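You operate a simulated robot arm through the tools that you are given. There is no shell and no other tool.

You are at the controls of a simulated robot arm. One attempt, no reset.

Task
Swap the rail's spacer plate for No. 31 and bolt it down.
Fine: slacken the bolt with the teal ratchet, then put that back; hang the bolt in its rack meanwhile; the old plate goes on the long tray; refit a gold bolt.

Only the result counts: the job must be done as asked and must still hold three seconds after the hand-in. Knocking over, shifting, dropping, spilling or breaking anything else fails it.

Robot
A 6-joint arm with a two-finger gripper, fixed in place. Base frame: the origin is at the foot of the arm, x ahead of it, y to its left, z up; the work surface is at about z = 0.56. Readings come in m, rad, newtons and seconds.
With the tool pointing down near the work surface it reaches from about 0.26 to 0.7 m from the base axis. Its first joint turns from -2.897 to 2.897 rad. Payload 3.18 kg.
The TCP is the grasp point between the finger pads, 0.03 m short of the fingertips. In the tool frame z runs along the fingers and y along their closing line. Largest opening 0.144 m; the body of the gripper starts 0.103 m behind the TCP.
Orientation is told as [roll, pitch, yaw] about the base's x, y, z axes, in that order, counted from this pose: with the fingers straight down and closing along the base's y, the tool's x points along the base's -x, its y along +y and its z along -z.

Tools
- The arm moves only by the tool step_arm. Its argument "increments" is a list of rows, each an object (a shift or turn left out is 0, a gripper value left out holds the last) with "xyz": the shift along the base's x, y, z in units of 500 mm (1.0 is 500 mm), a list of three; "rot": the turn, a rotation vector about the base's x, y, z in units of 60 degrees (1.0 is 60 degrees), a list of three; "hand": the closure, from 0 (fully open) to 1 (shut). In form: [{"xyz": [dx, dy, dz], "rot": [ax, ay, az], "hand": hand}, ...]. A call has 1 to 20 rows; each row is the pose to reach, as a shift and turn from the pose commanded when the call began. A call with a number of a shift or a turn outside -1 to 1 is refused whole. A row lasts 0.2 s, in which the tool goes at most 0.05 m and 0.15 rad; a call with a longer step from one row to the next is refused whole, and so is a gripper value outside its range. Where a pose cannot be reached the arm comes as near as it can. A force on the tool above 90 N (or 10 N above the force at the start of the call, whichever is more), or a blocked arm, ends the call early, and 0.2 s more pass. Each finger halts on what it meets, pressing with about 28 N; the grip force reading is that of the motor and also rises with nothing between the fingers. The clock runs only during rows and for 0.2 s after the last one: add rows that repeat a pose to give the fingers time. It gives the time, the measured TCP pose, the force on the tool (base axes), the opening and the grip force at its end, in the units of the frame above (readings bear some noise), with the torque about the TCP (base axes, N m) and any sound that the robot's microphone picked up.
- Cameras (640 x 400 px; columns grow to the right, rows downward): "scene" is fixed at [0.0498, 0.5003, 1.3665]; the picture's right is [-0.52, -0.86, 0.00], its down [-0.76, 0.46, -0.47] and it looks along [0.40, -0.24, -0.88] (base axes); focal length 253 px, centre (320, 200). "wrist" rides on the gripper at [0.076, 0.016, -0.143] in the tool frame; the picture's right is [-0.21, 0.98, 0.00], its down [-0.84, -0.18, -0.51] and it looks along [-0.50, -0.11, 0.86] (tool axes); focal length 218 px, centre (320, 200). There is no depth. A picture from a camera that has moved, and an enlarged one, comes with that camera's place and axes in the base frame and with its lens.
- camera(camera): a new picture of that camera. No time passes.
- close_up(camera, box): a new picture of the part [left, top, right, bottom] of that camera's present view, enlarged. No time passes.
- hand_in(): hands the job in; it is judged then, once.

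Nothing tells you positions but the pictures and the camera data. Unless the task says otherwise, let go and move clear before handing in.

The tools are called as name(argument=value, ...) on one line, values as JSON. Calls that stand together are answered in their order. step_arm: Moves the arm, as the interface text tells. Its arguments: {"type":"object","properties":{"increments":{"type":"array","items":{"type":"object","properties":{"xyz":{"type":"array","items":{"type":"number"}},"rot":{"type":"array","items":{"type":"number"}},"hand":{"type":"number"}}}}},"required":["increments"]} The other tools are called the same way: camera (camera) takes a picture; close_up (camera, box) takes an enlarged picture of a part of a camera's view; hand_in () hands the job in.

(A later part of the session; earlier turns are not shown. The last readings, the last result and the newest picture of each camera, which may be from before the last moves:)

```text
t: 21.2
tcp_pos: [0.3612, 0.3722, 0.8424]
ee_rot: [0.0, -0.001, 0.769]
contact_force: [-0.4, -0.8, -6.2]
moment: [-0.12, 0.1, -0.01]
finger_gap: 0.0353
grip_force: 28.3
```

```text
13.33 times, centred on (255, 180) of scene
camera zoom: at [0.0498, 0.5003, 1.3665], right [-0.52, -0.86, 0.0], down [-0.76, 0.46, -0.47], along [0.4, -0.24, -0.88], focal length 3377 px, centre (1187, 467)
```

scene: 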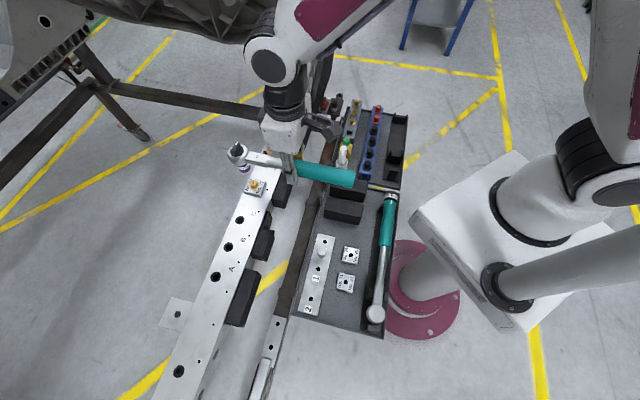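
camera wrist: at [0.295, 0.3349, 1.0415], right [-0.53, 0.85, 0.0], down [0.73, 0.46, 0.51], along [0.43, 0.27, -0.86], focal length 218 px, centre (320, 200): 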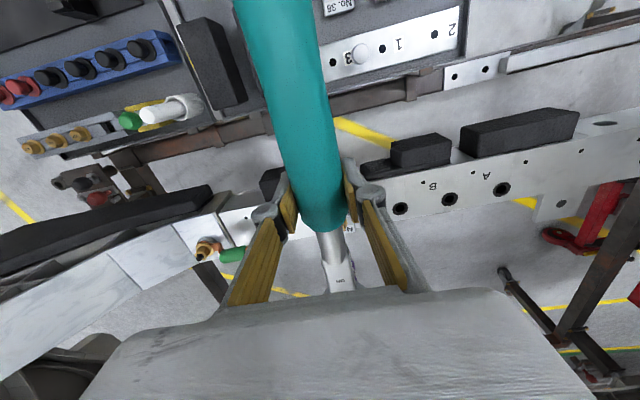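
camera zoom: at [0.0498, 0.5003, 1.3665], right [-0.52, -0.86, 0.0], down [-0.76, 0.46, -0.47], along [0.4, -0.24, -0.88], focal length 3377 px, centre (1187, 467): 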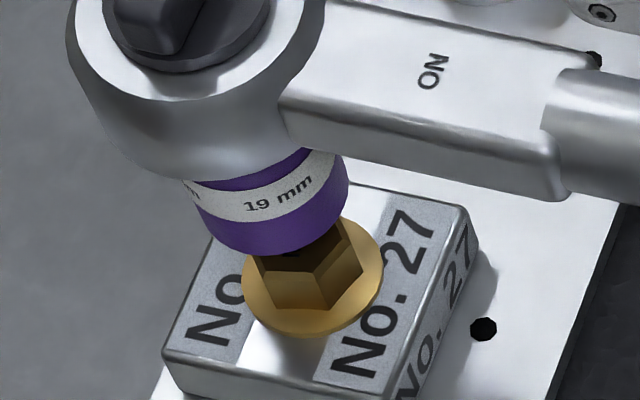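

Combining both views, the socket sits about 5 mm too far in +x. I'll correct that and check again.

step_arm(increments=[{"xyz": [-0.01, -0.001, 0]}, {"xyz": [-0.01, -0.001, -0.008]}, {"xyz": [-0.01, -0.001, -0.008]}])

close_up(camera="wrist", box=[325, 220, 365, 290])

close_up(camera="scene", box=[240, 165, 270, 195])

```text
t: 22.0
tcp_pos: [0.3556, 0.3721, 0.8387]
ee_rot: [0.0, 0.0, 0.767]
contact_force: [-0.5, -0.1, -5.3]
moment: [-0.1, 0.1, -0.05]
finger_gap: 0.0356
grip_force: 27.7
```

```text
5.71 times, centred on (345, 255) of wrist
camera zoom: at [0.2897, 0.3304, 0.9824], right [-0.53, 0.85, 0.0], down [0.73, 0.46, 0.51], along [0.43, 0.27, -0.86], focal length 1247 px, centre (177, -114)
```

zoom: 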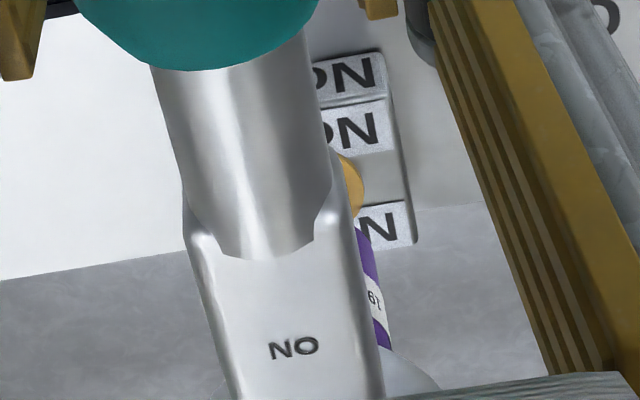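

```text
13.33 times, centred on (255, 180) of scene
camera zoom: at [0.0498, 0.5003, 1.3665], right [-0.52, -0.86, 0.0], down [-0.76, 0.46, -0.47], along [0.4, -0.24, -0.88], focal length 3377 px, centre (1187, 467)
```

zoom: 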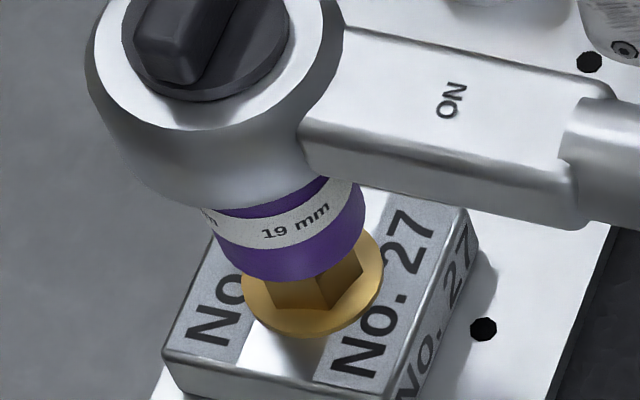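

The alignment now looks good to under 1 mm in both views. I'll lower in small steps and watch the force.

step_arm(increments=[{"xyz": [0, 0, -0.006]}, {"xyz": [0, 0, -0.012]}, {"xyz": [0, 0, -0.016]}, {"xyz": [0, 0, -0.016]}])

close_up(camera="scene", box=[240, 165, 270, 195])

```text
t: 23.0
tcp_pos: [0.3571, 0.3727, 0.8308]
ee_rot: [0.001, -0.001, 0.767]
contact_force: [0.5, -0.1, -7.0]
moment: [-0.12, 0.13, 0.02]
finger_gap: 0.0351
grip_force: 28.1
```

```text
13.33 times, centred on (255, 180) of scene
camera zoom: at [0.0498, 0.5003, 1.3665], right [-0.52, -0.86, 0.0], down [-0.76, 0.46, -0.47], along [0.4, -0.24, -0.88], focal length 3377 px, centre (1187, 467)
```

zoom: 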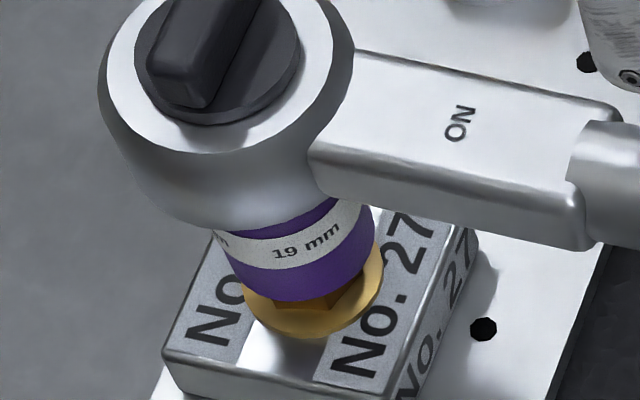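

No contact yet. I'll continue down slowly.

step_arm(increments=[{"xyz": [0, 0, -0.003]}, {"xyz": [0, 0, -0.006]}, {"xyz": [0, 0, -0.008]}, {"xyz": [0, 0, -0.008]}])

close_up(camera="scene", box=[240, 165, 270, 195])

```text
t: 24.0
tcp_pos: [0.3558, 0.3723, 0.8276]
ee_rot: [0.0, 0.0, 0.767]
contact_force: [-0.2, -0.3, -5.8]
moment: [-0.12, 0.09, 0.0]
finger_gap: 0.0356
grip_force: 28.0
```

```text
13.33 times, centred on (255, 180) of scene
camera zoom: at [0.0498, 0.5003, 1.3665], right [-0.52, -0.86, 0.0], down [-0.76, 0.46, -0.47], along [0.4, -0.24, -0.88], focal length 3377 px, centre (1187, 467)
```

zoom: 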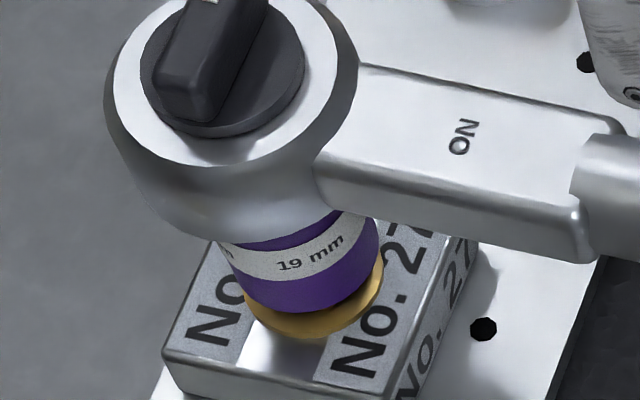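

Still no contact, and the socket seems to be sliding over the hex. I'll keep lowering.

step_arm(increments=[{"xyz": [0, 0, -0.003]}, {"xyz": [0, 0, -0.006]}, {"xyz": [0, 0, -0.008]}, {"xyz": [0, 0, -0.008]}])

close_up(camera="scene", box=[240, 165, 270, 195])

close_up(camera="wrist", box=[325, 220, 365, 290])

```text
t: 25.0
tcp_pos: [0.3559, 0.3724, 0.8231]
ee_rot: [0.0, 0.003, 0.769]
contact_force: [-11.4, -7.5, 3.8]
moment: [0.57, -0.4, 0.44]
finger_gap: 0.0357
grip_force: 28.2
```

```text
13.33 times, centred on (255, 180) of scene
camera zoom: at [0.0498, 0.5003, 1.3665], right [-0.52, -0.86, 0.0], down [-0.76, 0.46, -0.47], along [0.4, -0.24, -0.88], focal length 3377 px, centre (1187, 467)
```

zoom: 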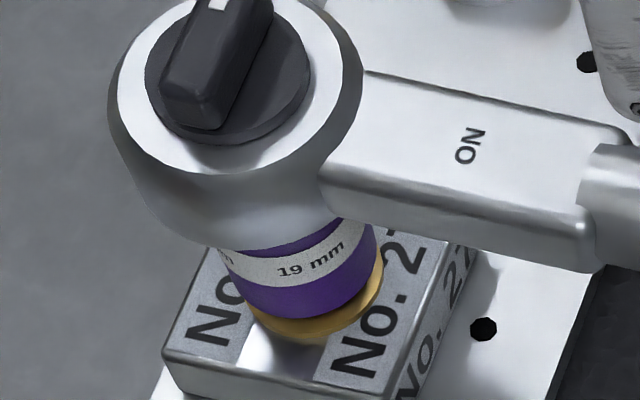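

```text
5.71 times, centred on (345, 255) of wrist
camera zoom: at [0.2895, 0.33, 0.9666], right [-0.53, 0.85, 0.0], down [0.73, 0.46, 0.51], along [0.43, 0.27, -0.86], focal length 1247 px, centre (177, -114)
```

zoom: 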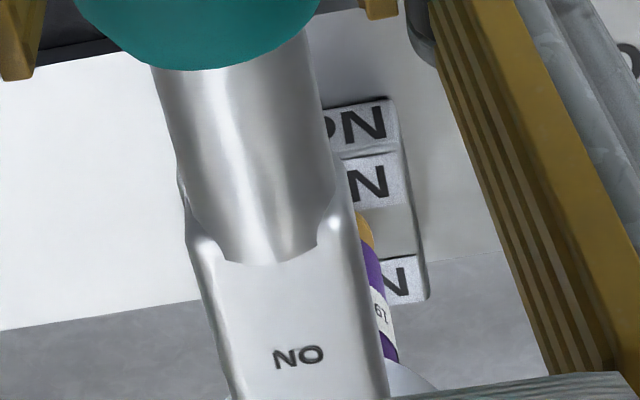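

There is light contact pushing the tool back toward the base (about 14 N sideways, 10 N up). I'll shift slightly that way to relieve the force and see if it settles.

step_arm(increments=[{"xyz": [-0.001, -0.0007, 0]}, {"xyz": [-0.002, -0.0014, 0]}, {"xyz": [-0.002, -0.0014, 0]}])

```text
t: 25.8
tcp_pos: [0.3553, 0.3711, 0.8229]
ee_rot: [0.002, -0.002, 0.766]
contact_force: [-4.5, -0.7, -6.9]
moment: [-0.21, 0.38, 0.32]
finger_gap: 0.0355
grip_force: 28.4
```

The side force dropped and the vertical contact is gone, so the socket is seating. I'll continue down.

step_arm(increments=[{"xyz": [-0.0005, 0, -0.003]}, {"xyz": [-0.0005, 0, -0.006]}, {"xyz": [-0.0005, 0, -0.008]}, {"xyz": [-0.0005, 0, -0.008]}])

close_up(camera="scene", box=[240, 165, 270, 195])

```text
t: 26.8
tcp_pos: [0.355, 0.3717, 0.8187]
ee_rot: [0.0, 0.0, 0.767]
contact_force: [-8.5, -5.2, 2.9]
moment: [0.59, -0.5, 0.36]
finger_gap: 0.0355
grip_force: 27.6
```

```text
13.33 times, centred on (255, 180) of scene
camera zoom: at [0.0498, 0.5003, 1.3665], right [-0.52, -0.86, 0.0], down [-0.76, 0.46, -0.47], along [0.4, -0.24, -0.88], focal length 3377 px, centre (1187, 467)
```

zoom: 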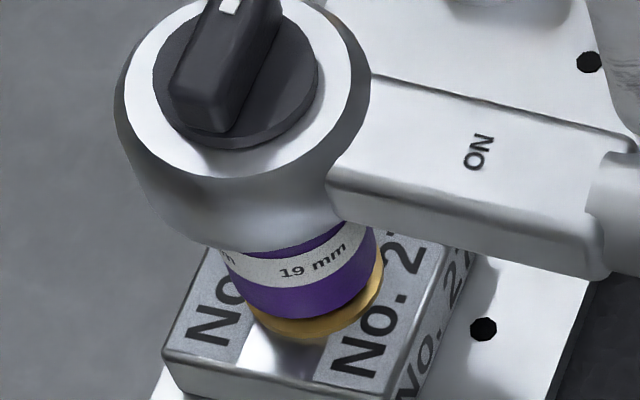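

The socket is sitting over the hex on the bolt axis. I'll ease off the vertical load and turn a few degrees counterclockwise about the bolt to see if it engages and which way the ratchet drives.

step_arm(increments=[{"xyz": [0, 0, 0.002]}, {"xyz": [0.0032, -0.0033, 0.002], "rot": [0, 0, 0.017]}, {"xyz": [0.0064, -0.0066, 0.002], "rot": [0, 0, 0.034]}, {"xyz": [0.0095, -0.0098, 0.002], "rot": [0, 0, 0.05]}, {"xyz": [0.0095, -0.0098, 0.002], "rot": [0, 0, 0.05]}])

close_up(camera="scene", box=[240, 165, 270, 195])

```text
t: 28.0
tcp_pos: [0.3597, 0.3666, 0.8196]
ee_rot: [0.0, 0.001, 0.818]
contact_force: [-1.0, -0.8, -5.5]
moment: [-0.12, 0.11, 0.0]
finger_gap: 0.0357
grip_force: 27.8
```

```text
13.33 times, centred on (255, 180) of scene
camera zoom: at [0.0498, 0.5003, 1.3665], right [-0.52, -0.86, 0.0], down [-0.76, 0.46, -0.47], along [0.4, -0.24, -0.88], focal length 3377 px, centre (1187, 467)
```

zoom: 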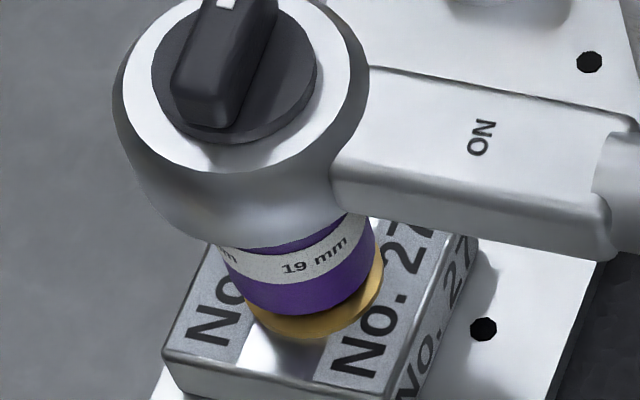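

No resistance yet. I'll press lightly and keep turning counterclockwise so the hex can drop into the socket.

step_arm(increments=[{"xyz": [0, 0, -0.004]}, {"xyz": [0.0102, -0.009, -0.004], "rot": [0, 0, 0.05]}, {"xyz": [0.0209, -0.0175, -0.004], "rot": [0, 0, 0.1]}, {"xyz": [0.0319, -0.0254, -0.004], "rot": [0, 0, 0.15]}, {"xyz": [0.0434, -0.0327, -0.004], "rot": [0, 0, 0.2]}, {"xyz": [0.0434, -0.0327, -0.004], "rot": [0, 0, 0.2]}])

close_up(camera="scene", box=[240, 165, 270, 195])

```text
t: 29.4
tcp_pos: [0.3817, 0.35, 0.8188]
ee_rot: [0.0, -0.001, 1.028]
contact_force: [-0.4, -0.6, -6.5]
moment: [-0.14, 0.11, -0.01]
finger_gap: 0.0351
grip_force: 28.4
```

```text
13.33 times, centred on (255, 180) of scene
camera zoom: at [0.0498, 0.5003, 1.3665], right [-0.52, -0.86, 0.0], down [-0.76, 0.46, -0.47], along [0.4, -0.24, -0.88], focal length 3377 px, centre (1187, 467)
```

zoom: 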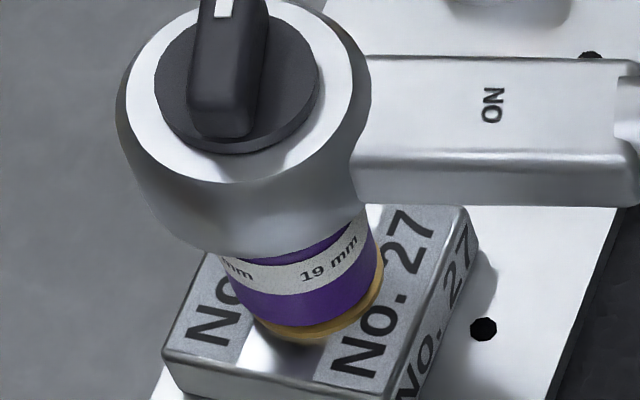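

The socket has dropped further onto the hex with no load. I'll lower it until it seats.

step_arm(increments=[{"xyz": [0, 0, -0.003]}, {"xyz": [0, 0, -0.006]}, {"xyz": [0, 0, -0.006]}])

close_up(camera="scene", box=[240, 165, 270, 195])

```text
t: 30.2
tcp_pos: [0.3819, 0.3506, 0.8154]
ee_rot: [0.001, -0.001, 1.03]
contact_force: [-0.9, -1.5, -0.6]
moment: [0.51, -0.28, 0.0]
finger_gap: 0.0351
grip_force: 27.7
```

```text
13.33 times, centred on (255, 180) of scene
camera zoom: at [0.0498, 0.5003, 1.3665], right [-0.52, -0.86, 0.0], down [-0.76, 0.46, -0.47], along [0.4, -0.24, -0.88], focal length 3377 px, centre (1187, 467)
```

zoom: 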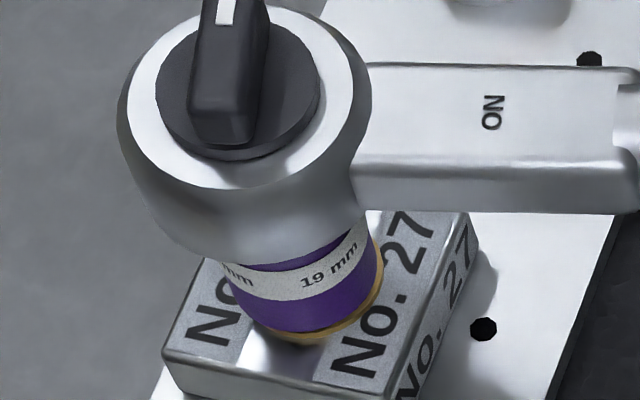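

The socket is now seated against the flange. I'll turn it counterclockwise in small steps and watch the torque.

step_arm(increments=[{"xyz": [0.006, -0.0034, 0.001], "rot": [0, 0, 0.025]}, {"xyz": [0.0119, -0.0067, 0.001], "rot": [0, 0, 0.05]}, {"xyz": [0.018, -0.0097, 0.001], "rot": [0, 0, 0.075]}, {"xyz": [0.0241, -0.0127, 0.001], "rot": [0, 0, 0.1]}, {"xyz": [0.0241, -0.0127, 0.001], "rot": [0, 0, 0.1]}])

close_up(camera="scene", box=[240, 165, 270, 195])

```text
t: 31.4
tcp_pos: [0.3934, 0.3437, 0.8165]
ee_rot: [0.0, 0.001, 1.135]
contact_force: [0.3, -0.3, -7.4]
moment: [-0.17, 0.05, -0.12]
finger_gap: 0.0356
grip_force: 28.2
```

```text
13.33 times, centred on (255, 180) of scene
camera zoom: at [0.0498, 0.5003, 1.3665], right [-0.52, -0.86, 0.0], down [-0.76, 0.46, -0.47], along [0.4, -0.24, -0.88], focal length 3377 px, centre (1187, 467)
```

zoom: 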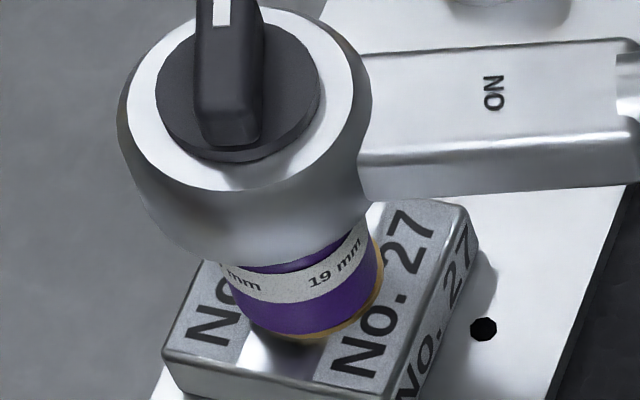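

Still free, with the socket turning along with the handle. I'll continue the turn until the hex takes load.

step_arm(increments=[{"xyz": [0.0062, -0.0027, 0], "rot": [0, 0, 0.025]}, {"xyz": [0.0125, -0.0054, 0], "rot": [0, 0, 0.05]}, {"xyz": [0.0189, -0.0078, 0], "rot": [0, 0, 0.075]}, {"xyz": [0.0253, -0.0101, 0], "rot": [0, 0, 0.1]}, {"xyz": [0.0318, -0.0122, 0], "rot": [0, 0, 0.125]}, {"xyz": [0.0383, -0.0142, 0], "rot": [0, 0, 0.15]}, {"xyz": [0.0383, -0.0142, 0], "rot": [0, 0, 0.15]}])

close_up(camera="scene", box=[240, 165, 270, 195])

```text
t: 33.0
tcp_pos: [0.4132, 0.3383, 0.8157]
ee_rot: [0.0, 0.001, 1.29]
contact_force: [0.7, -0.3, -6.8]
moment: [-0.17, -0.02, -0.21]
finger_gap: 0.0354
grip_force: 28.1
```

```text
13.33 times, centred on (255, 180) of scene
camera zoom: at [0.0498, 0.5003, 1.3665], right [-0.52, -0.86, 0.0], down [-0.76, 0.46, -0.47], along [0.4, -0.24, -0.88], focal length 3377 px, centre (1187, 467)
```

zoom: 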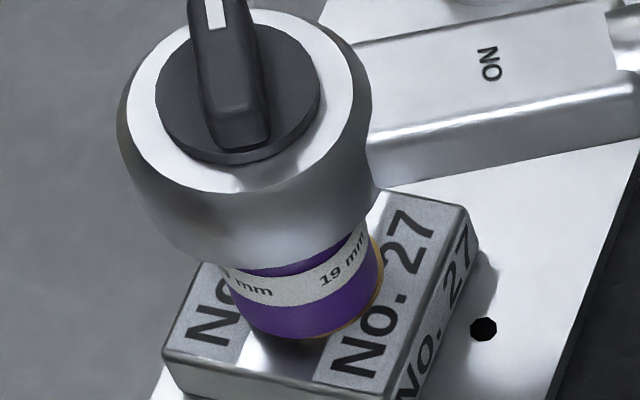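

Only a very slight resisting torque so far. I'll turn another 12° and see whether it builds up.

step_arm(increments=[{"xyz": [0.0066, -0.0018, 0], "rot": [0, 0, 0.025]}, {"xyz": [0.0131, -0.0034, 0], "rot": [0, 0, 0.05]}, {"xyz": [0.0197, -0.0048, 0], "rot": [0, 0, 0.075]}, {"xyz": [0.0264, -0.0061, 0], "rot": [0, 0, 0.1]}, {"xyz": [0.033, -0.0072, 0], "rot": [0, 0, 0.125]}, {"xyz": [0.0397, -0.0081, 0], "rot": [0, 0, 0.15]}, {"xyz": [0.0397, -0.0081, 0], "rot": [0, 0, 0.15]}])

camera(camera="scene")

close_up(camera="scene", box=[235, 140, 295, 200])

```text
t: 34.6
tcp_pos: [0.4338, 0.3335, 0.8159]
ee_rot: [-0.001, 0.001, 1.449]
contact_force: [2.5, -1.7, -5.5]
moment: [-0.14, -0.09, -0.17]
finger_gap: 0.0355
grip_force: 28.9
```

```text
taken
```

scene: 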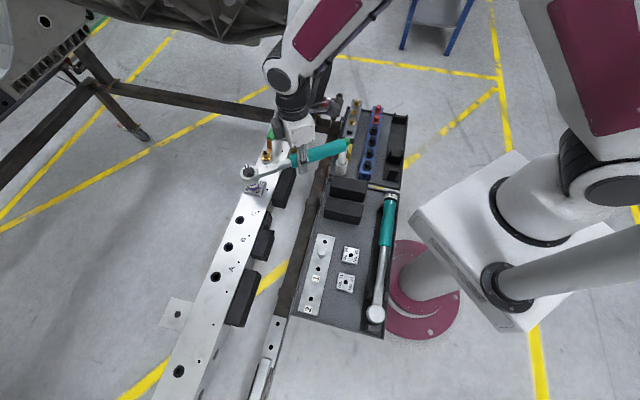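

```text
6.67 times, centred on (265, 170) of scene
camera zoom: at [0.0498, 0.5003, 1.3665], right [-0.52, -0.86, 0.0], down [-0.76, 0.46, -0.47], along [0.4, -0.24, -0.88], focal length 1688 px, centre (687, 400)
```

zoom: 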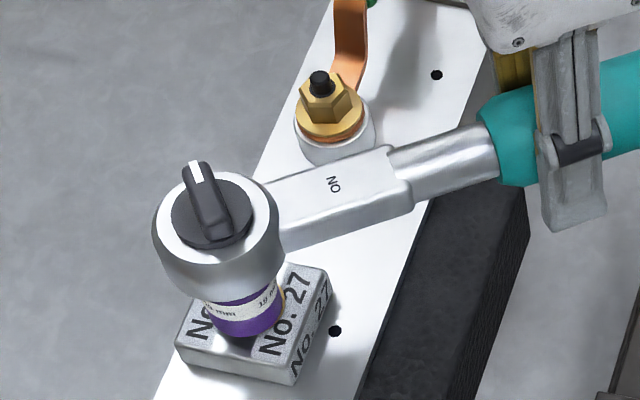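

Still free. To see whether the bolt actually turned, I'll lift the socket straight up and inspect the bolt head.

step_arm(increments=[{"xyz": [0, 0, 0.01]}, {"xyz": [0, 0, 0.02]}, {"xyz": [0, 0, 0.035]}, {"xyz": [0, 0, 0.05]}, {"xyz": [0, 0, 0.07]}, {"xyz": [0, 0, 0.07]}])

close_up(camera="scene", box=[235, 165, 275, 205])

close_up(camera="scene", box=[235, 140, 295, 200])

```text
t: 36.0
tcp_pos: [0.4332, 0.3336, 0.8506]
ee_rot: [0.0, 0.001, 1.449]
contact_force: [0.0, 0.7, -7.2]
moment: [-0.14, 0.04, -0.01]
finger_gap: 0.0353
grip_force: 28.2
```

```text
10.00 times, centred on (255, 185) of scene
camera zoom: at [0.0498, 0.5003, 1.3665], right [-0.52, -0.86, 0.0], down [-0.76, 0.46, -0.47], along [0.4, -0.24, -0.88], focal length 2533 px, centre (970, 350)
```

zoom: 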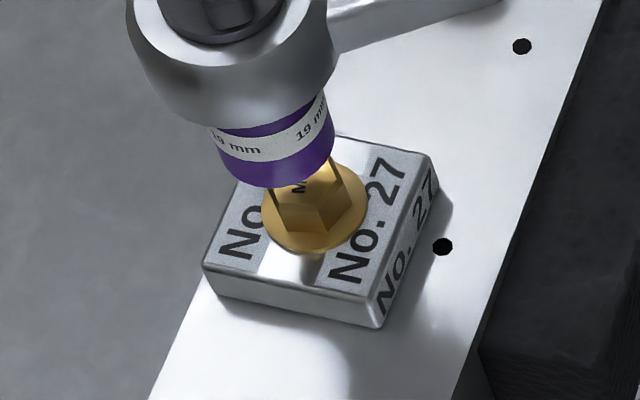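

```text
6.67 times, centred on (265, 170) of scene
camera zoom: at [0.0498, 0.5003, 1.3665], right [-0.52, -0.86, 0.0], down [-0.76, 0.46, -0.47], along [0.4, -0.24, -0.88], focal length 1688 px, centre (687, 400)
```

zoom: 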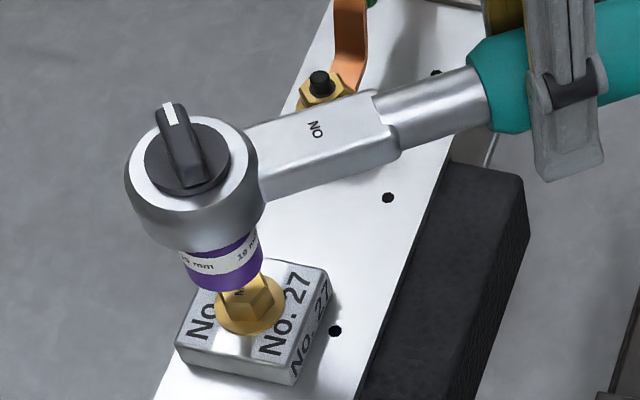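

The bolt hasn't turned: the "M12" mark is unchanged, so the ratchet slipped freely counterclockwise. I'll look closely at the knob, which probably sets the direction.

close_up(camera="scene", box=[234, 146, 264, 176])

close_up(camera="scene", box=[255, 135, 305, 175])

```text
13.33 times, centred on (249, 161) of scene
camera zoom: at [0.0498, 0.5003, 1.3665], right [-0.52, -0.86, 0.0], down [-0.76, 0.46, -0.47], along [0.4, -0.24, -0.88], focal length 3377 px, centre (1267, 720)
```

zoom: 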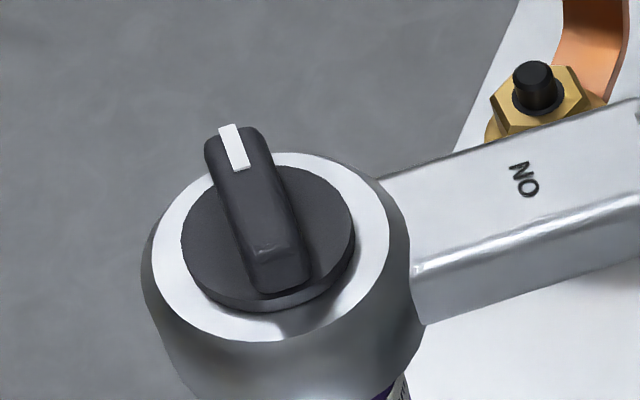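

```text
10.00 times, centred on (280, 155) of scene
camera zoom: at [0.0498, 0.5003, 1.3665], right [-0.52, -0.86, 0.0], down [-0.76, 0.46, -0.47], along [0.4, -0.24, -0.88], focal length 2533 px, centre (720, 650)
```

zoom: 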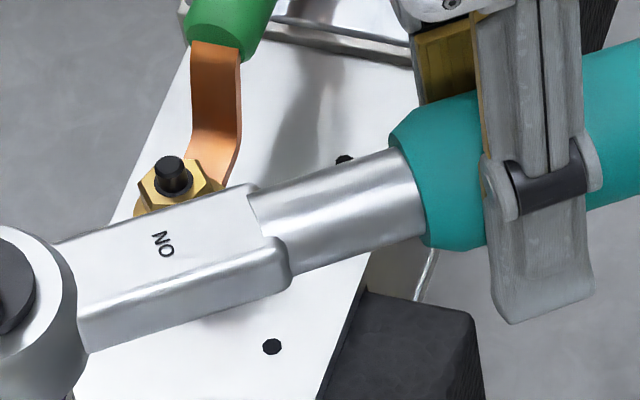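

The knob's pointer stands at 90° to the handle. I'll put the socket back on the bolt and test clockwise very gently to see which way it drives.

step_arm(increments=[{"xyz": [0, 0, -0.02]}, {"xyz": [0, 0, -0.035]}, {"xyz": [0, 0, -0.05]}, {"xyz": [0, 0, -0.06]}, {"xyz": [0, 0, -0.07]}, {"xyz": [0, 0, -0.07]}])

step_arm(increments=[{"xyz": [-0.0034, 0.0004, 0], "rot": [0, 0, -0.0125]}, {"xyz": [-0.0067, 0.0009, 0], "rot": [0, 0, -0.025]}, {"xyz": [-0.0067, 0.0009, 0], "rot": [0, 0, -0.025]}])

```text
t: 37.4
tcp_pos: [0.433, 0.3332, 0.8158]
ee_rot: [0.0, -0.001, 1.444]
contact_force: [1.6, -2.5, -5.1]
moment: [0.07, -0.11, -0.19]
finger_gap: 0.0353
grip_force: 28.2
```

```text
t: 38.2
tcp_pos: [0.4293, 0.3328, 0.8158]
ee_rot: [-0.001, 0.0, 1.42]
contact_force: [5.7, -15.2, 1.6]
moment: [0.28, -0.39, -1.13]
finger_gap: 0.0357
grip_force: 28.2
```

The load is mostly sideways, from a slightly wrong turning centre, not torque. I'll relieve it by shifting a little along the force.

step_arm(increments=[{"xyz": [0.0006, -0.0014, 0.001]}, {"xyz": [0.0011, -0.0028, 0.001]}, {"xyz": [0.0011, -0.0028, 0.001]}])

```text
t: 39.0
tcp_pos: [0.4303, 0.332, 0.8165]
ee_rot: [-0.001, 0.001, 1.422]
contact_force: [0.9, -4.7, -5.6]
moment: [-0.11, -0.06, -0.29]
finger_gap: 0.0354
grip_force: 28.1
```

I refit the turning centre to (0.4506, 0.4645) with a 0.134 m radius. Now I'll test a gentle clockwise turn about that.

step_arm(increments=[{"xyz": [-0.006, 0.001, 0], "rot": [0, 0, -0.023]}, {"xyz": [-0.0124, 0.0022, 0], "rot": [0, 0, -0.046]}, {"xyz": [-0.0186, 0.0036, 0], "rot": [0, 0, -0.069]}, {"xyz": [-0.0186, 0.0036, 0], "rot": [0, 0, -0.069]}])

close_up(camera="scene", box=[240, 165, 270, 195])

```text
t: 40.0
tcp_pos: [0.4211, 0.3358, 0.8162]
ee_rot: [0.0, 0.0, 1.349]
contact_force: [0.5, 1.2, -8.9]
moment: [-0.32, 0.03, -0.15]
finger_gap: 0.0351
grip_force: 27.8
```

```text
13.33 times, centred on (255, 180) of scene
camera zoom: at [0.0498, 0.5003, 1.3665], right [-0.52, -0.86, 0.0], down [-0.76, 0.46, -0.47], along [0.4, -0.24, -0.88], focal length 3377 px, centre (1187, 467)
```

zoom: 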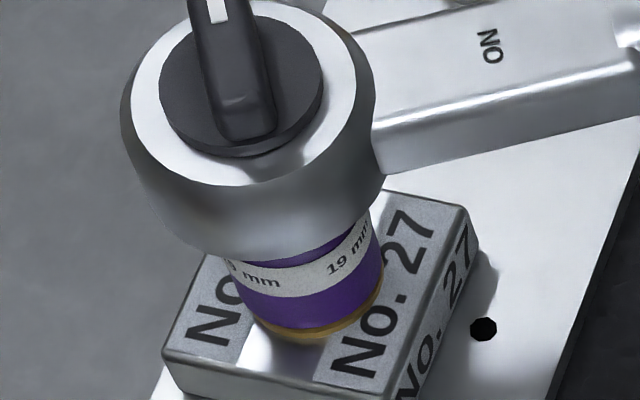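

Clockwise is free as well, so the socket isn't truly engaged. I'll check whether the ratchet has tilted in the grip.

close_up(camera="wrist", box=[310, 215, 370, 295])

close_up(camera="scene", box=[230, 135, 320, 205])

```text
5.00 times, centred on (340, 255) of wrist
camera zoom: at [0.388, 0.2625, 0.9596], right [-0.91, 0.42, 0.0], down [0.36, 0.78, 0.51], along [0.21, 0.46, -0.86], focal length 1091 px, centre (220, -75)
```

zoom: 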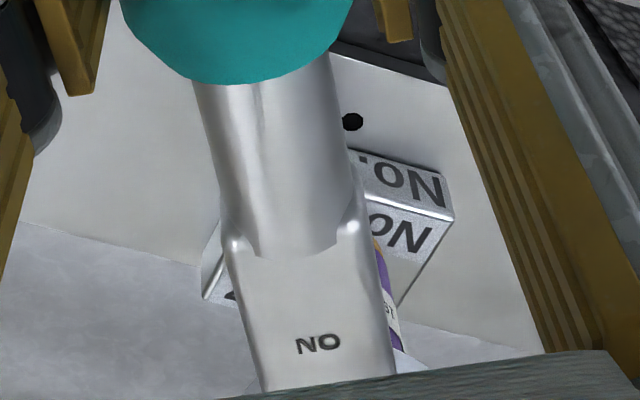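

```text
5.71 times, centred on (275, 170) of scene
camera zoom: at [0.0498, 0.5003, 1.3665], right [-0.52, -0.86, 0.0], down [-0.76, 0.46, -0.47], along [0.4, -0.24, -0.88], focal length 1447 px, centre (577, 371)
```

zoom: 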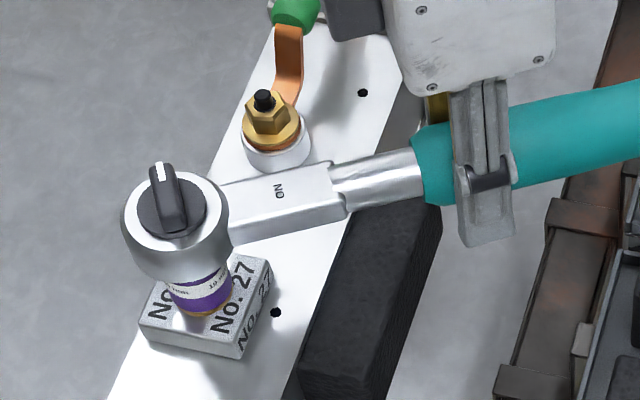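

The ratchet is pitched only about 2°. There may be play in the ratchet, so I'll turn clockwise a bit more in small steps and watch for torque.

step_arm(increments=[{"xyz": [-0.0062, 0.0005, -0.001], "rot": [0, 0, -0.023]}, {"xyz": [-0.0124, 0.0021, -0.002], "rot": [0, 0, -0.046]}, {"xyz": [-0.0186, 0.0041, -0.002], "rot": [0, 0, -0.069]}, {"xyz": [-0.0247, 0.0062, -0.002], "rot": [0, 0, -0.0922]}, {"xyz": [-0.0247, 0.0062, -0.002], "rot": [0, 0, -0.0922]}])

close_up(camera="scene", box=[240, 165, 270, 195])

```text
t: 41.2
tcp_pos: [0.4086, 0.3382, 0.8158]
ee_rot: [-0.001, -0.002, 1.251]
contact_force: [1.8, 4.2, -0.7]
moment: [0.71, -0.26, -0.12]
finger_gap: 0.0354
grip_force: 27.8
```

```text
13.33 times, centred on (255, 180) of scene
camera zoom: at [0.0498, 0.5003, 1.3665], right [-0.52, -0.86, 0.0], down [-0.76, 0.46, -0.47], along [0.4, -0.24, -0.88], focal length 3377 px, centre (1187, 467)
```

zoom: 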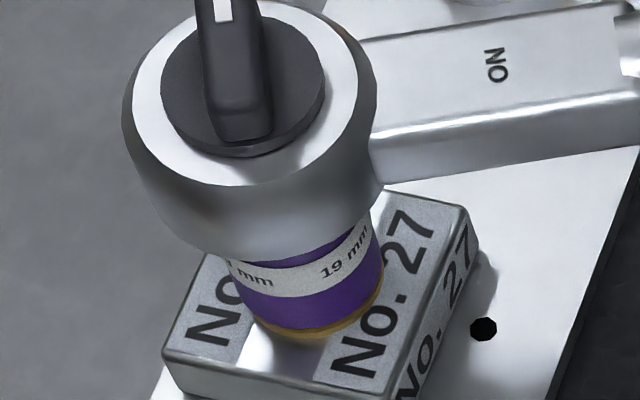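

The socket turns with the handle both ways, so it is only resting at the hex without being in phase. I'll lift off and go back clockwise to get the full swing. After levelling the 2° pitch, I'll press lightly while turning counterclockwise so the hex can drop in.

step_arm(increments=[{"xyz": [0, 0, 0.012]}, {"xyz": [0, 0, 0.03]}, {"xyz": [0, 0, 0.05]}, {"xyz": [0, 0, 0.06]}, {"xyz": [0, 0, 0.06]}])

step_arm(increments=[{"xyz": [-0.0128, 0.0038, 0], "rot": [0, 0, -0.0487]}, {"xyz": [-0.0372, 0.0146, 0], "rot": [0, 0, -0.1442]}, {"xyz": [-0.0602, 0.028, 0], "rot": [0, 0, -0.2397]}, {"xyz": [-0.082, 0.0434, 0], "rot": [0, 0, -0.3352]}, {"xyz": [-0.102, 0.061, 0], "rot": [0, 0, -0.4307]}, {"xyz": [-0.12, 0.0804, 0], "rot": [0, 0, -0.526]}, {"xyz": [-0.1362, 0.1014, 0], "rot": [0, 0, -0.6217]}, {"xyz": [-0.1504, 0.124, 0], "rot": [0, 0, -0.717]}, {"xyz": [-0.1564, 0.1364, 0], "rot": [0, 0, -0.765]}, {"xyz": [-0.1564, 0.1364, 0], "rot": [0, 0, -0.765]}])

step_arm(increments=[{"rot": [-0.0145, 0.03, 0]}, {"rot": [-0.0145, 0.03, 0]}])

close_up(camera="scene", box=[230, 155, 280, 195])

close_up(camera="wrist", box=[310, 215, 370, 295])

```text
t: 42.4
tcp_pos: [0.4078, 0.3378, 0.8449]
ee_rot: [-0.002, 0.0, 1.253]
contact_force: [-0.6, 0.5, -6.7]
moment: [-0.19, 0.05, 0.02]
finger_gap: 0.0357
grip_force: 28.0
```

```text
t: 44.6
tcp_pos: [0.3301, 0.4062, 0.845]
ee_rot: [0.0, 0.0, 0.45]
contact_force: [1.0, 0.6, -5.8]
moment: [-0.06, 0.13, -0.01]
finger_gap: 0.0352
grip_force: 27.5
```

```text
t: 45.2
tcp_pos: [0.3293, 0.4051, 0.8464]
ee_rot: [0.0, 0.033, 0.453]
contact_force: [-0.1, -0.1, -7.8]
moment: [-0.07, 0.13, -0.03]
finger_gap: 0.0356
grip_force: 28.2
```

```text
10.00 times, centred on (255, 175) of scene
camera zoom: at [0.0498, 0.5003, 1.3665], right [-0.52, -0.86, 0.0], down [-0.76, 0.46, -0.47], along [0.4, -0.24, -0.88], focal length 2533 px, centre (970, 450)
```

zoom: 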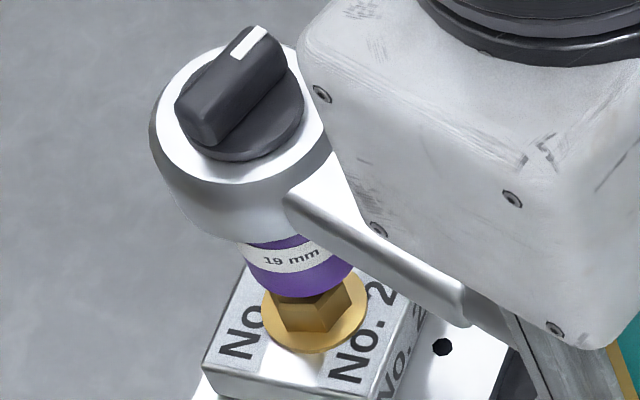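

```text
5.00 times, centred on (340, 255) of wrist
camera zoom: at [0.2587, 0.388, 0.991], right [-0.24, 0.97, -0.01], down [0.85, 0.21, 0.48], along [0.47, 0.11, -0.88], focal length 1091 px, centre (220, -75)
```

zoom: 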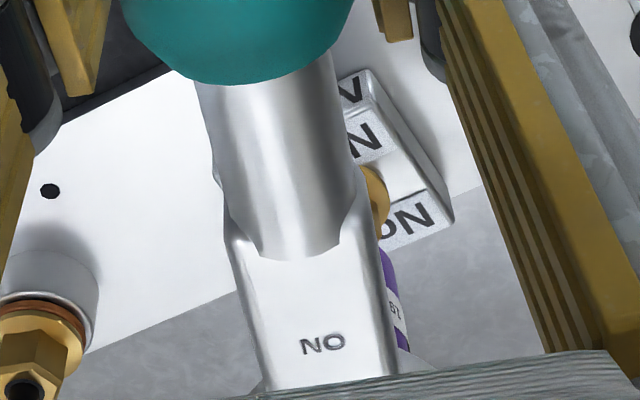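

The socket is now vertical. Both views call for a shift of about (-1.7, +2.8) mm. I'll apply it and come down close to the hex top.

step_arm(increments=[{"xyz": [-0.0034, 0.0056, 0]}, {"xyz": [-0.0034, 0.0056, -0.01]}, {"xyz": [-0.0034, 0.0056, -0.018]}, {"xyz": [-0.0034, 0.0056, -0.018]}])

close_up(camera="scene", box=[240, 165, 270, 195])

close_up(camera="wrist", box=[330, 225, 370, 285])

```text
t: 46.2
tcp_pos: [0.3284, 0.4083, 0.8365]
ee_rot: [0.0, 0.034, 0.452]
contact_force: [0.1, -0.2, -7.1]
moment: [-0.07, 0.12, -0.03]
finger_gap: 0.0357
grip_force: 27.9
```

```text
13.33 times, centred on (255, 180) of scene
camera zoom: at [0.0498, 0.5003, 1.3665], right [-0.52, -0.86, 0.0], down [-0.76, 0.46, -0.47], along [0.4, -0.24, -0.88], focal length 3377 px, centre (1187, 467)
```

zoom: 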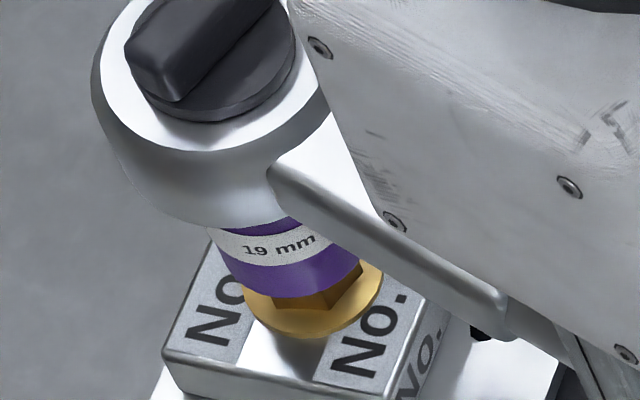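

```text
6.67 times, centred on (350, 255) of wrist
camera zoom: at [0.2575, 0.3911, 0.9821], right [-0.24, 0.97, -0.01], down [0.85, 0.21, 0.48], along [0.47, 0.11, -0.88], focal length 1455 px, centre (120, -167)
```

zoom: 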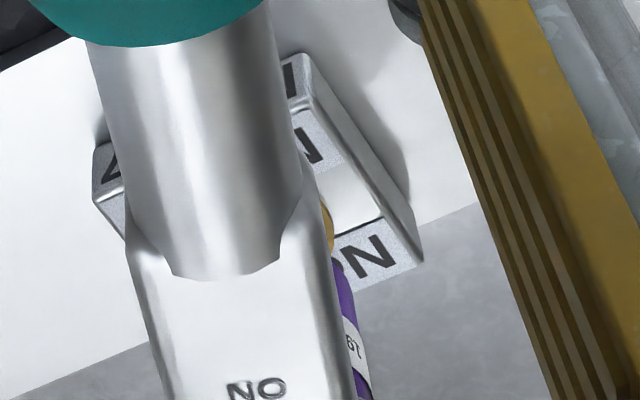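

Another 0.7 mm in -y is needed. I'll apply that and lower to touch the hex.

step_arm(increments=[{"xyz": [0, -0.0014, 0]}, {"xyz": [0, -0.0014, -0.004]}, {"xyz": [0, -0.0014, -0.008]}, {"xyz": [0, -0.0014, -0.008]}])

step_arm(increments=[{"xyz": [0, 0, -0.003]}, {"xyz": [0, 0, -0.006]}, {"xyz": [0, 0, -0.006]}])

close_up(camera="scene", box=[240, 165, 270, 195])

```text
t: 47.2
tcp_pos: [0.3281, 0.4072, 0.8324]
ee_rot: [0.001, 0.035, 0.451]
contact_force: [1.7, 0.8, -7.3]
moment: [-0.04, 0.1, -0.03]
finger_gap: 0.0356
grip_force: 28.5
```

```text
t: 48.0
tcp_pos: [0.3283, 0.408, 0.8296]
ee_rot: [0.0, 0.035, 0.451]
contact_force: [1.5, 0.8, -6.0]
moment: [-0.06, 0.07, 0.0]
finger_gap: 0.0356
grip_force: 27.8
```

```text
13.33 times, centred on (255, 180) of scene
camera zoom: at [0.0498, 0.5003, 1.3665], right [-0.52, -0.86, 0.0], down [-0.76, 0.46, -0.47], along [0.4, -0.24, -0.88], focal length 3377 px, centre (1187, 467)
```

zoom: 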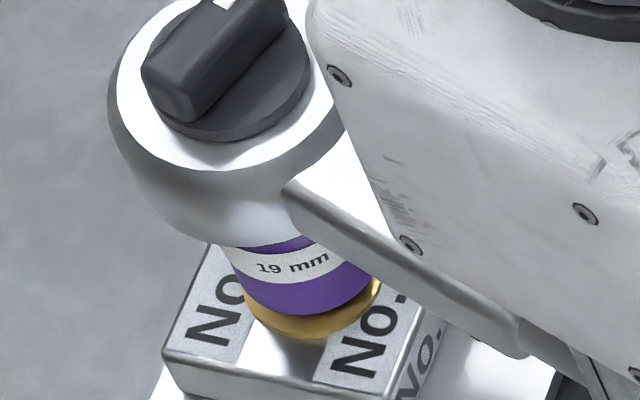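

No contact yet, and the socket slides over the hex well centred. I'll lower more until it touches.

step_arm(increments=[{"xyz": [0, 0, -0.003]}, {"xyz": [0, 0, -0.006]}, {"xyz": [0, 0, -0.006]}])

step_arm(increments=[{"xyz": [0, 0, -0.003]}, {"xyz": [0, 0, -0.005]}, {"xyz": [0, 0, -0.005]}])

close_up(camera="scene", box=[240, 165, 270, 195])

```text
t: 48.8
tcp_pos: [0.3279, 0.408, 0.8262]
ee_rot: [-0.001, 0.034, 0.451]
contact_force: [1.7, 0.1, -7.3]
moment: [-0.05, 0.04, -0.04]
finger_gap: 0.0352
grip_force: 27.8
```

```text
t: 49.6
tcp_pos: [0.3292, 0.4093, 0.8233]
ee_rot: [0.001, 0.028, 0.451]
contact_force: [17.8, 5.1, -5.5]
moment: [0.18, -0.81, -0.44]
finger_gap: 0.0353
grip_force: 27.6
```

```text
13.33 times, centred on (255, 180) of scene
camera zoom: at [0.0498, 0.5003, 1.3665], right [-0.52, -0.86, 0.0], down [-0.76, 0.46, -0.47], along [0.4, -0.24, -0.88], focal length 3377 px, centre (1187, 467)
```

zoom: 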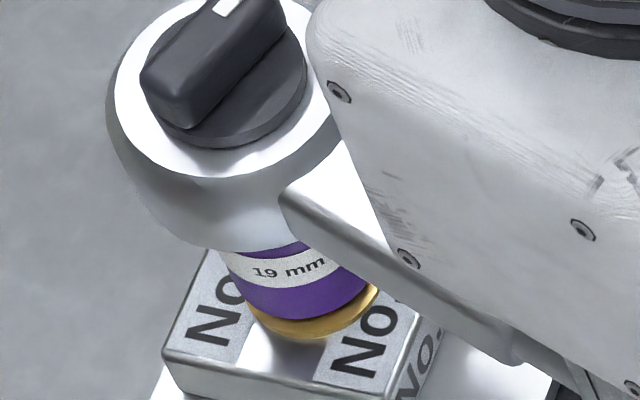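

The side load comes from the hex pushing the socket toward +x. I'll shift a little that way and re-check.

step_arm(increments=[{"xyz": [0.0015, 0.0004, 0]}, {"xyz": [0.003, 0.0008, 0]}, {"xyz": [0.003, 0.0008, 0]}])

```text
t: 50.4
tcp_pos: [0.3294, 0.4071, 0.8236]
ee_rot: [0.0, 0.035, 0.451]
contact_force: [12.6, 6.9, -4.5]
moment: [0.34, -0.66, 0.11]
finger_gap: 0.0355
grip_force: 28.5
```

step_arm(increments=[{"xyz": [0.0015, 0.0008, 0]}, {"xyz": [0.003, 0.0016, 0]}, {"xyz": [0.003, 0.0016, 0]}])

close_up(camera="scene", box=[240, 165, 270, 195])

```text
t: 51.2
tcp_pos: [0.3297, 0.4071, 0.824]
ee_rot: [-0.002, 0.038, 0.453]
contact_force: [-1.9, 1.9, -0.8]
moment: [0.38, -0.52, 0.24]
finger_gap: 0.0353
grip_force: 27.7
```

```text
13.33 times, centred on (255, 180) of scene
camera zoom: at [0.0498, 0.5003, 1.3665], right [-0.52, -0.86, 0.0], down [-0.76, 0.46, -0.47], along [0.4, -0.24, -0.88], focal length 3377 px, centre (1187, 467)
```

zoom: 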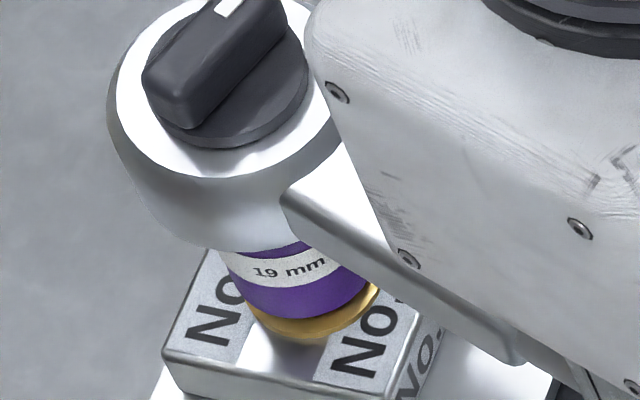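

The side load is gone and about 5 N of vertical contact remains. Before going on, I'll lift once more and compare the bolt head's orientation carefully with the first pictures.

step_arm(increments=[{"xyz": [0, 0, 0.015]}, {"xyz": [0, 0, 0.04]}, {"xyz": [0, 0, 0.07]}, {"xyz": [0, 0, 0.1]}, {"xyz": [0, 0, 0.1]}])

close_up(camera="scene", box=[235, 165, 275, 205])

close_up(camera="scene", box=[245, 175, 265, 195])

```text
t: 52.4
tcp_pos: [0.3316, 0.4078, 0.874]
ee_rot: [-0.001, 0.035, 0.452]
contact_force: [-1.0, 0.2, -5.7]
moment: [-0.02, 0.15, -0.03]
finger_gap: 0.0354
grip_force: 28.7
```

```text
10.00 times, centred on (255, 185) of scene
camera zoom: at [0.0498, 0.5003, 1.3665], right [-0.52, -0.86, 0.0], down [-0.76, 0.46, -0.47], along [0.4, -0.24, -0.88], focal length 2533 px, centre (970, 350)
```

zoom: 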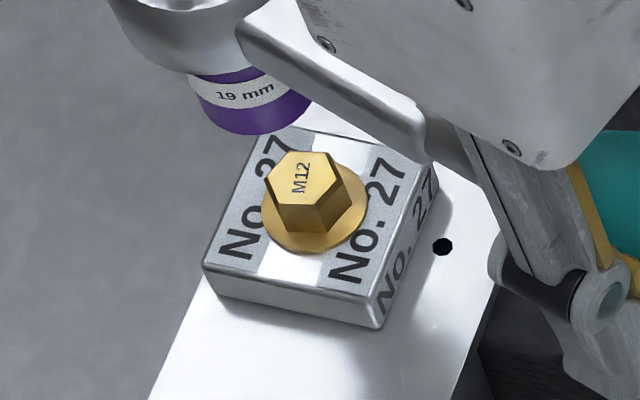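

```text
16.00 times, centred on (255, 185) of scene
camera zoom: at [0.0498, 0.5003, 1.3665], right [-0.52, -0.86, 0.0], down [-0.76, 0.46, -0.47], along [0.4, -0.24, -0.88], focal length 4052 px, centre (1360, 440)
```

zoom: 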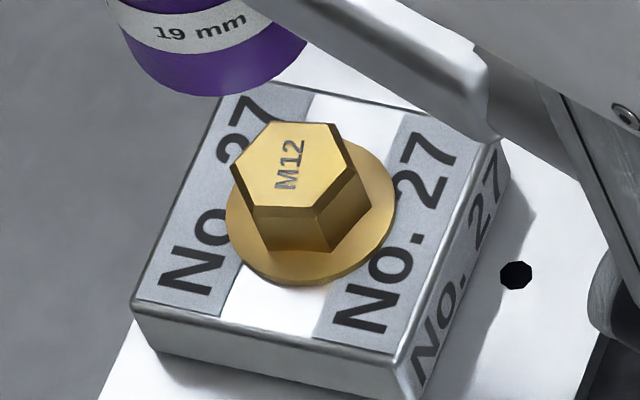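

The bolt head is unchanged, with hex corners at about 57° (mod 60°). The socket dropped furthest when the handle was also near 57°, so that is where the hexes are in phase. I'll return to that angle and seat it properly.

step_arm(increments=[{"xyz": [0.0155, -0.018, 0], "rot": [0, 0, 0.0864]}, {"xyz": [0.031, -0.036, 0], "rot": [0, 0, 0.173]}, {"xyz": [0.047, -0.0545, 0], "rot": [0, 0, 0.2593]}, {"xyz": [0.063, -0.0725, 0], "rot": [0, 0, 0.3457]}, {"xyz": [0.0785, -0.091, 0], "rot": [0, 0, 0.432]}, {"xyz": [0.094, -0.109, 0], "rot": [0, 0, 0.5186]}, {"xyz": [0.094, -0.109, -0.03], "rot": [0, 0, 0.5186]}, {"xyz": [0.094, -0.109, -0.06], "rot": [0, 0, 0.5186]}, {"xyz": [0.094, -0.109, -0.06], "rot": [0, 0, 0.5186]}])

close_up(camera="scene", box=[240, 165, 270, 195])

close_up(camera="wrist", box=[330, 225, 370, 285])

```text
t: 54.4
tcp_pos: [0.3771, 0.3539, 0.8426]
ee_rot: [0.0, 0.035, 0.995]
contact_force: [0.3, 0.0, -6.7]
moment: [-0.13, 0.1, -0.01]
finger_gap: 0.0357
grip_force: 27.9
```

```text
13.33 times, centred on (255, 180) of scene
camera zoom: at [0.0498, 0.5003, 1.3665], right [-0.52, -0.86, 0.0], down [-0.76, 0.46, -0.47], along [0.4, -0.24, -0.88], focal length 3377 px, centre (1187, 467)
```

zoom: 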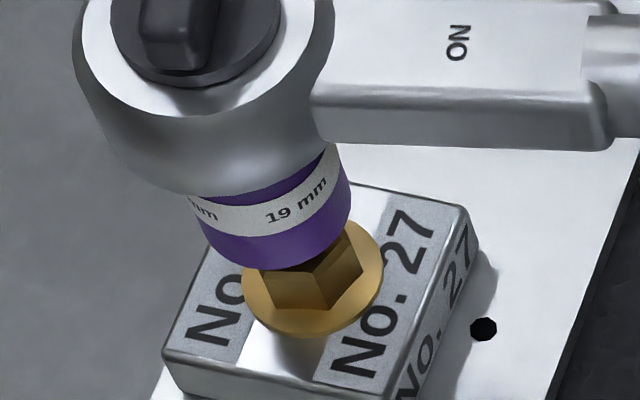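

```text
6.67 times, centred on (350, 255) of wrist
camera zoom: at [0.326, 0.3022, 0.9892], right [-0.71, 0.71, -0.01], down [0.62, 0.62, 0.48], along [0.34, 0.33, -0.88], focal length 1455 px, centre (120, -167)
```

zoom: 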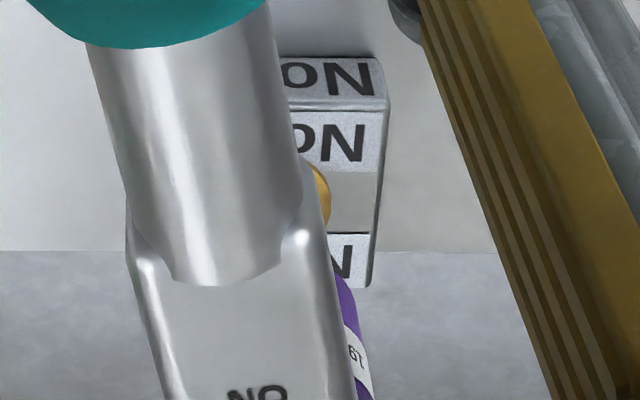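

I need about -1.1 mm in y. I'll apply that and lower to seat at this angle.

step_arm(increments=[{"xyz": [0, -0.0022, 0]}, {"xyz": [0, -0.0022, -0.01]}, {"xyz": [0, -0.0022, -0.02]}, {"xyz": [0, -0.0022, -0.028]}, {"xyz": [0, -0.0022, -0.028]}])

step_arm(increments=[{"xyz": [0, 0, -0.003]}, {"xyz": [0, 0, -0.006]}, {"xyz": [0, 0, -0.006]}])

step_arm(increments=[{"xyz": [0, 0, -0.003]}, {"xyz": [0, 0, -0.006]}, {"xyz": [0, 0, -0.006]}])

close_up(camera="scene", box=[240, 165, 270, 195])

```text
t: 55.6
tcp_pos: [0.3776, 0.3533, 0.8296]
ee_rot: [-0.001, 0.034, 0.996]
contact_force: [0.0, 0.1, -6.6]
moment: [-0.14, 0.1, -0.02]
finger_gap: 0.0357
grip_force: 28.1
```

```text
t: 56.4
tcp_pos: [0.3783, 0.3529, 0.8259]
ee_rot: [0.0, 0.033, 0.995]
contact_force: [-0.5, 0.0, -7.1]
moment: [-0.11, 0.11, -0.01]
finger_gap: 0.0353
grip_force: 27.9
```

```text
t: 57.2
tcp_pos: [0.3786, 0.3527, 0.8244]
ee_rot: [0.001, 0.035, 0.995]
contact_force: [-1.3, -0.1, -5.8]
moment: [-0.13, 0.04, -0.01]
finger_gap: 0.0354
grip_force: 27.7
```

```text
13.33 times, centred on (255, 180) of scene
camera zoom: at [0.0498, 0.5003, 1.3665], right [-0.52, -0.86, 0.0], down [-0.76, 0.46, -0.47], along [0.4, -0.24, -0.88], focal length 3377 px, centre (1187, 467)
```

zoom: 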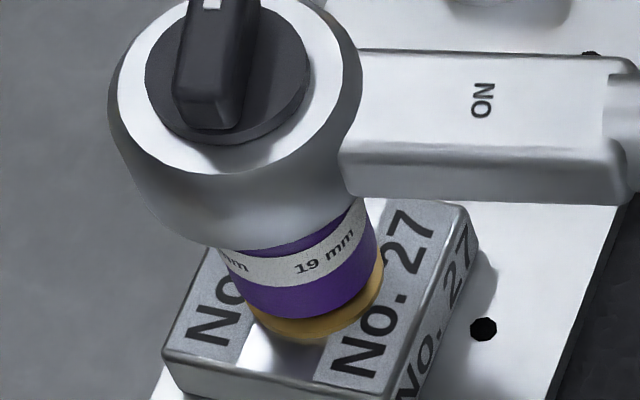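

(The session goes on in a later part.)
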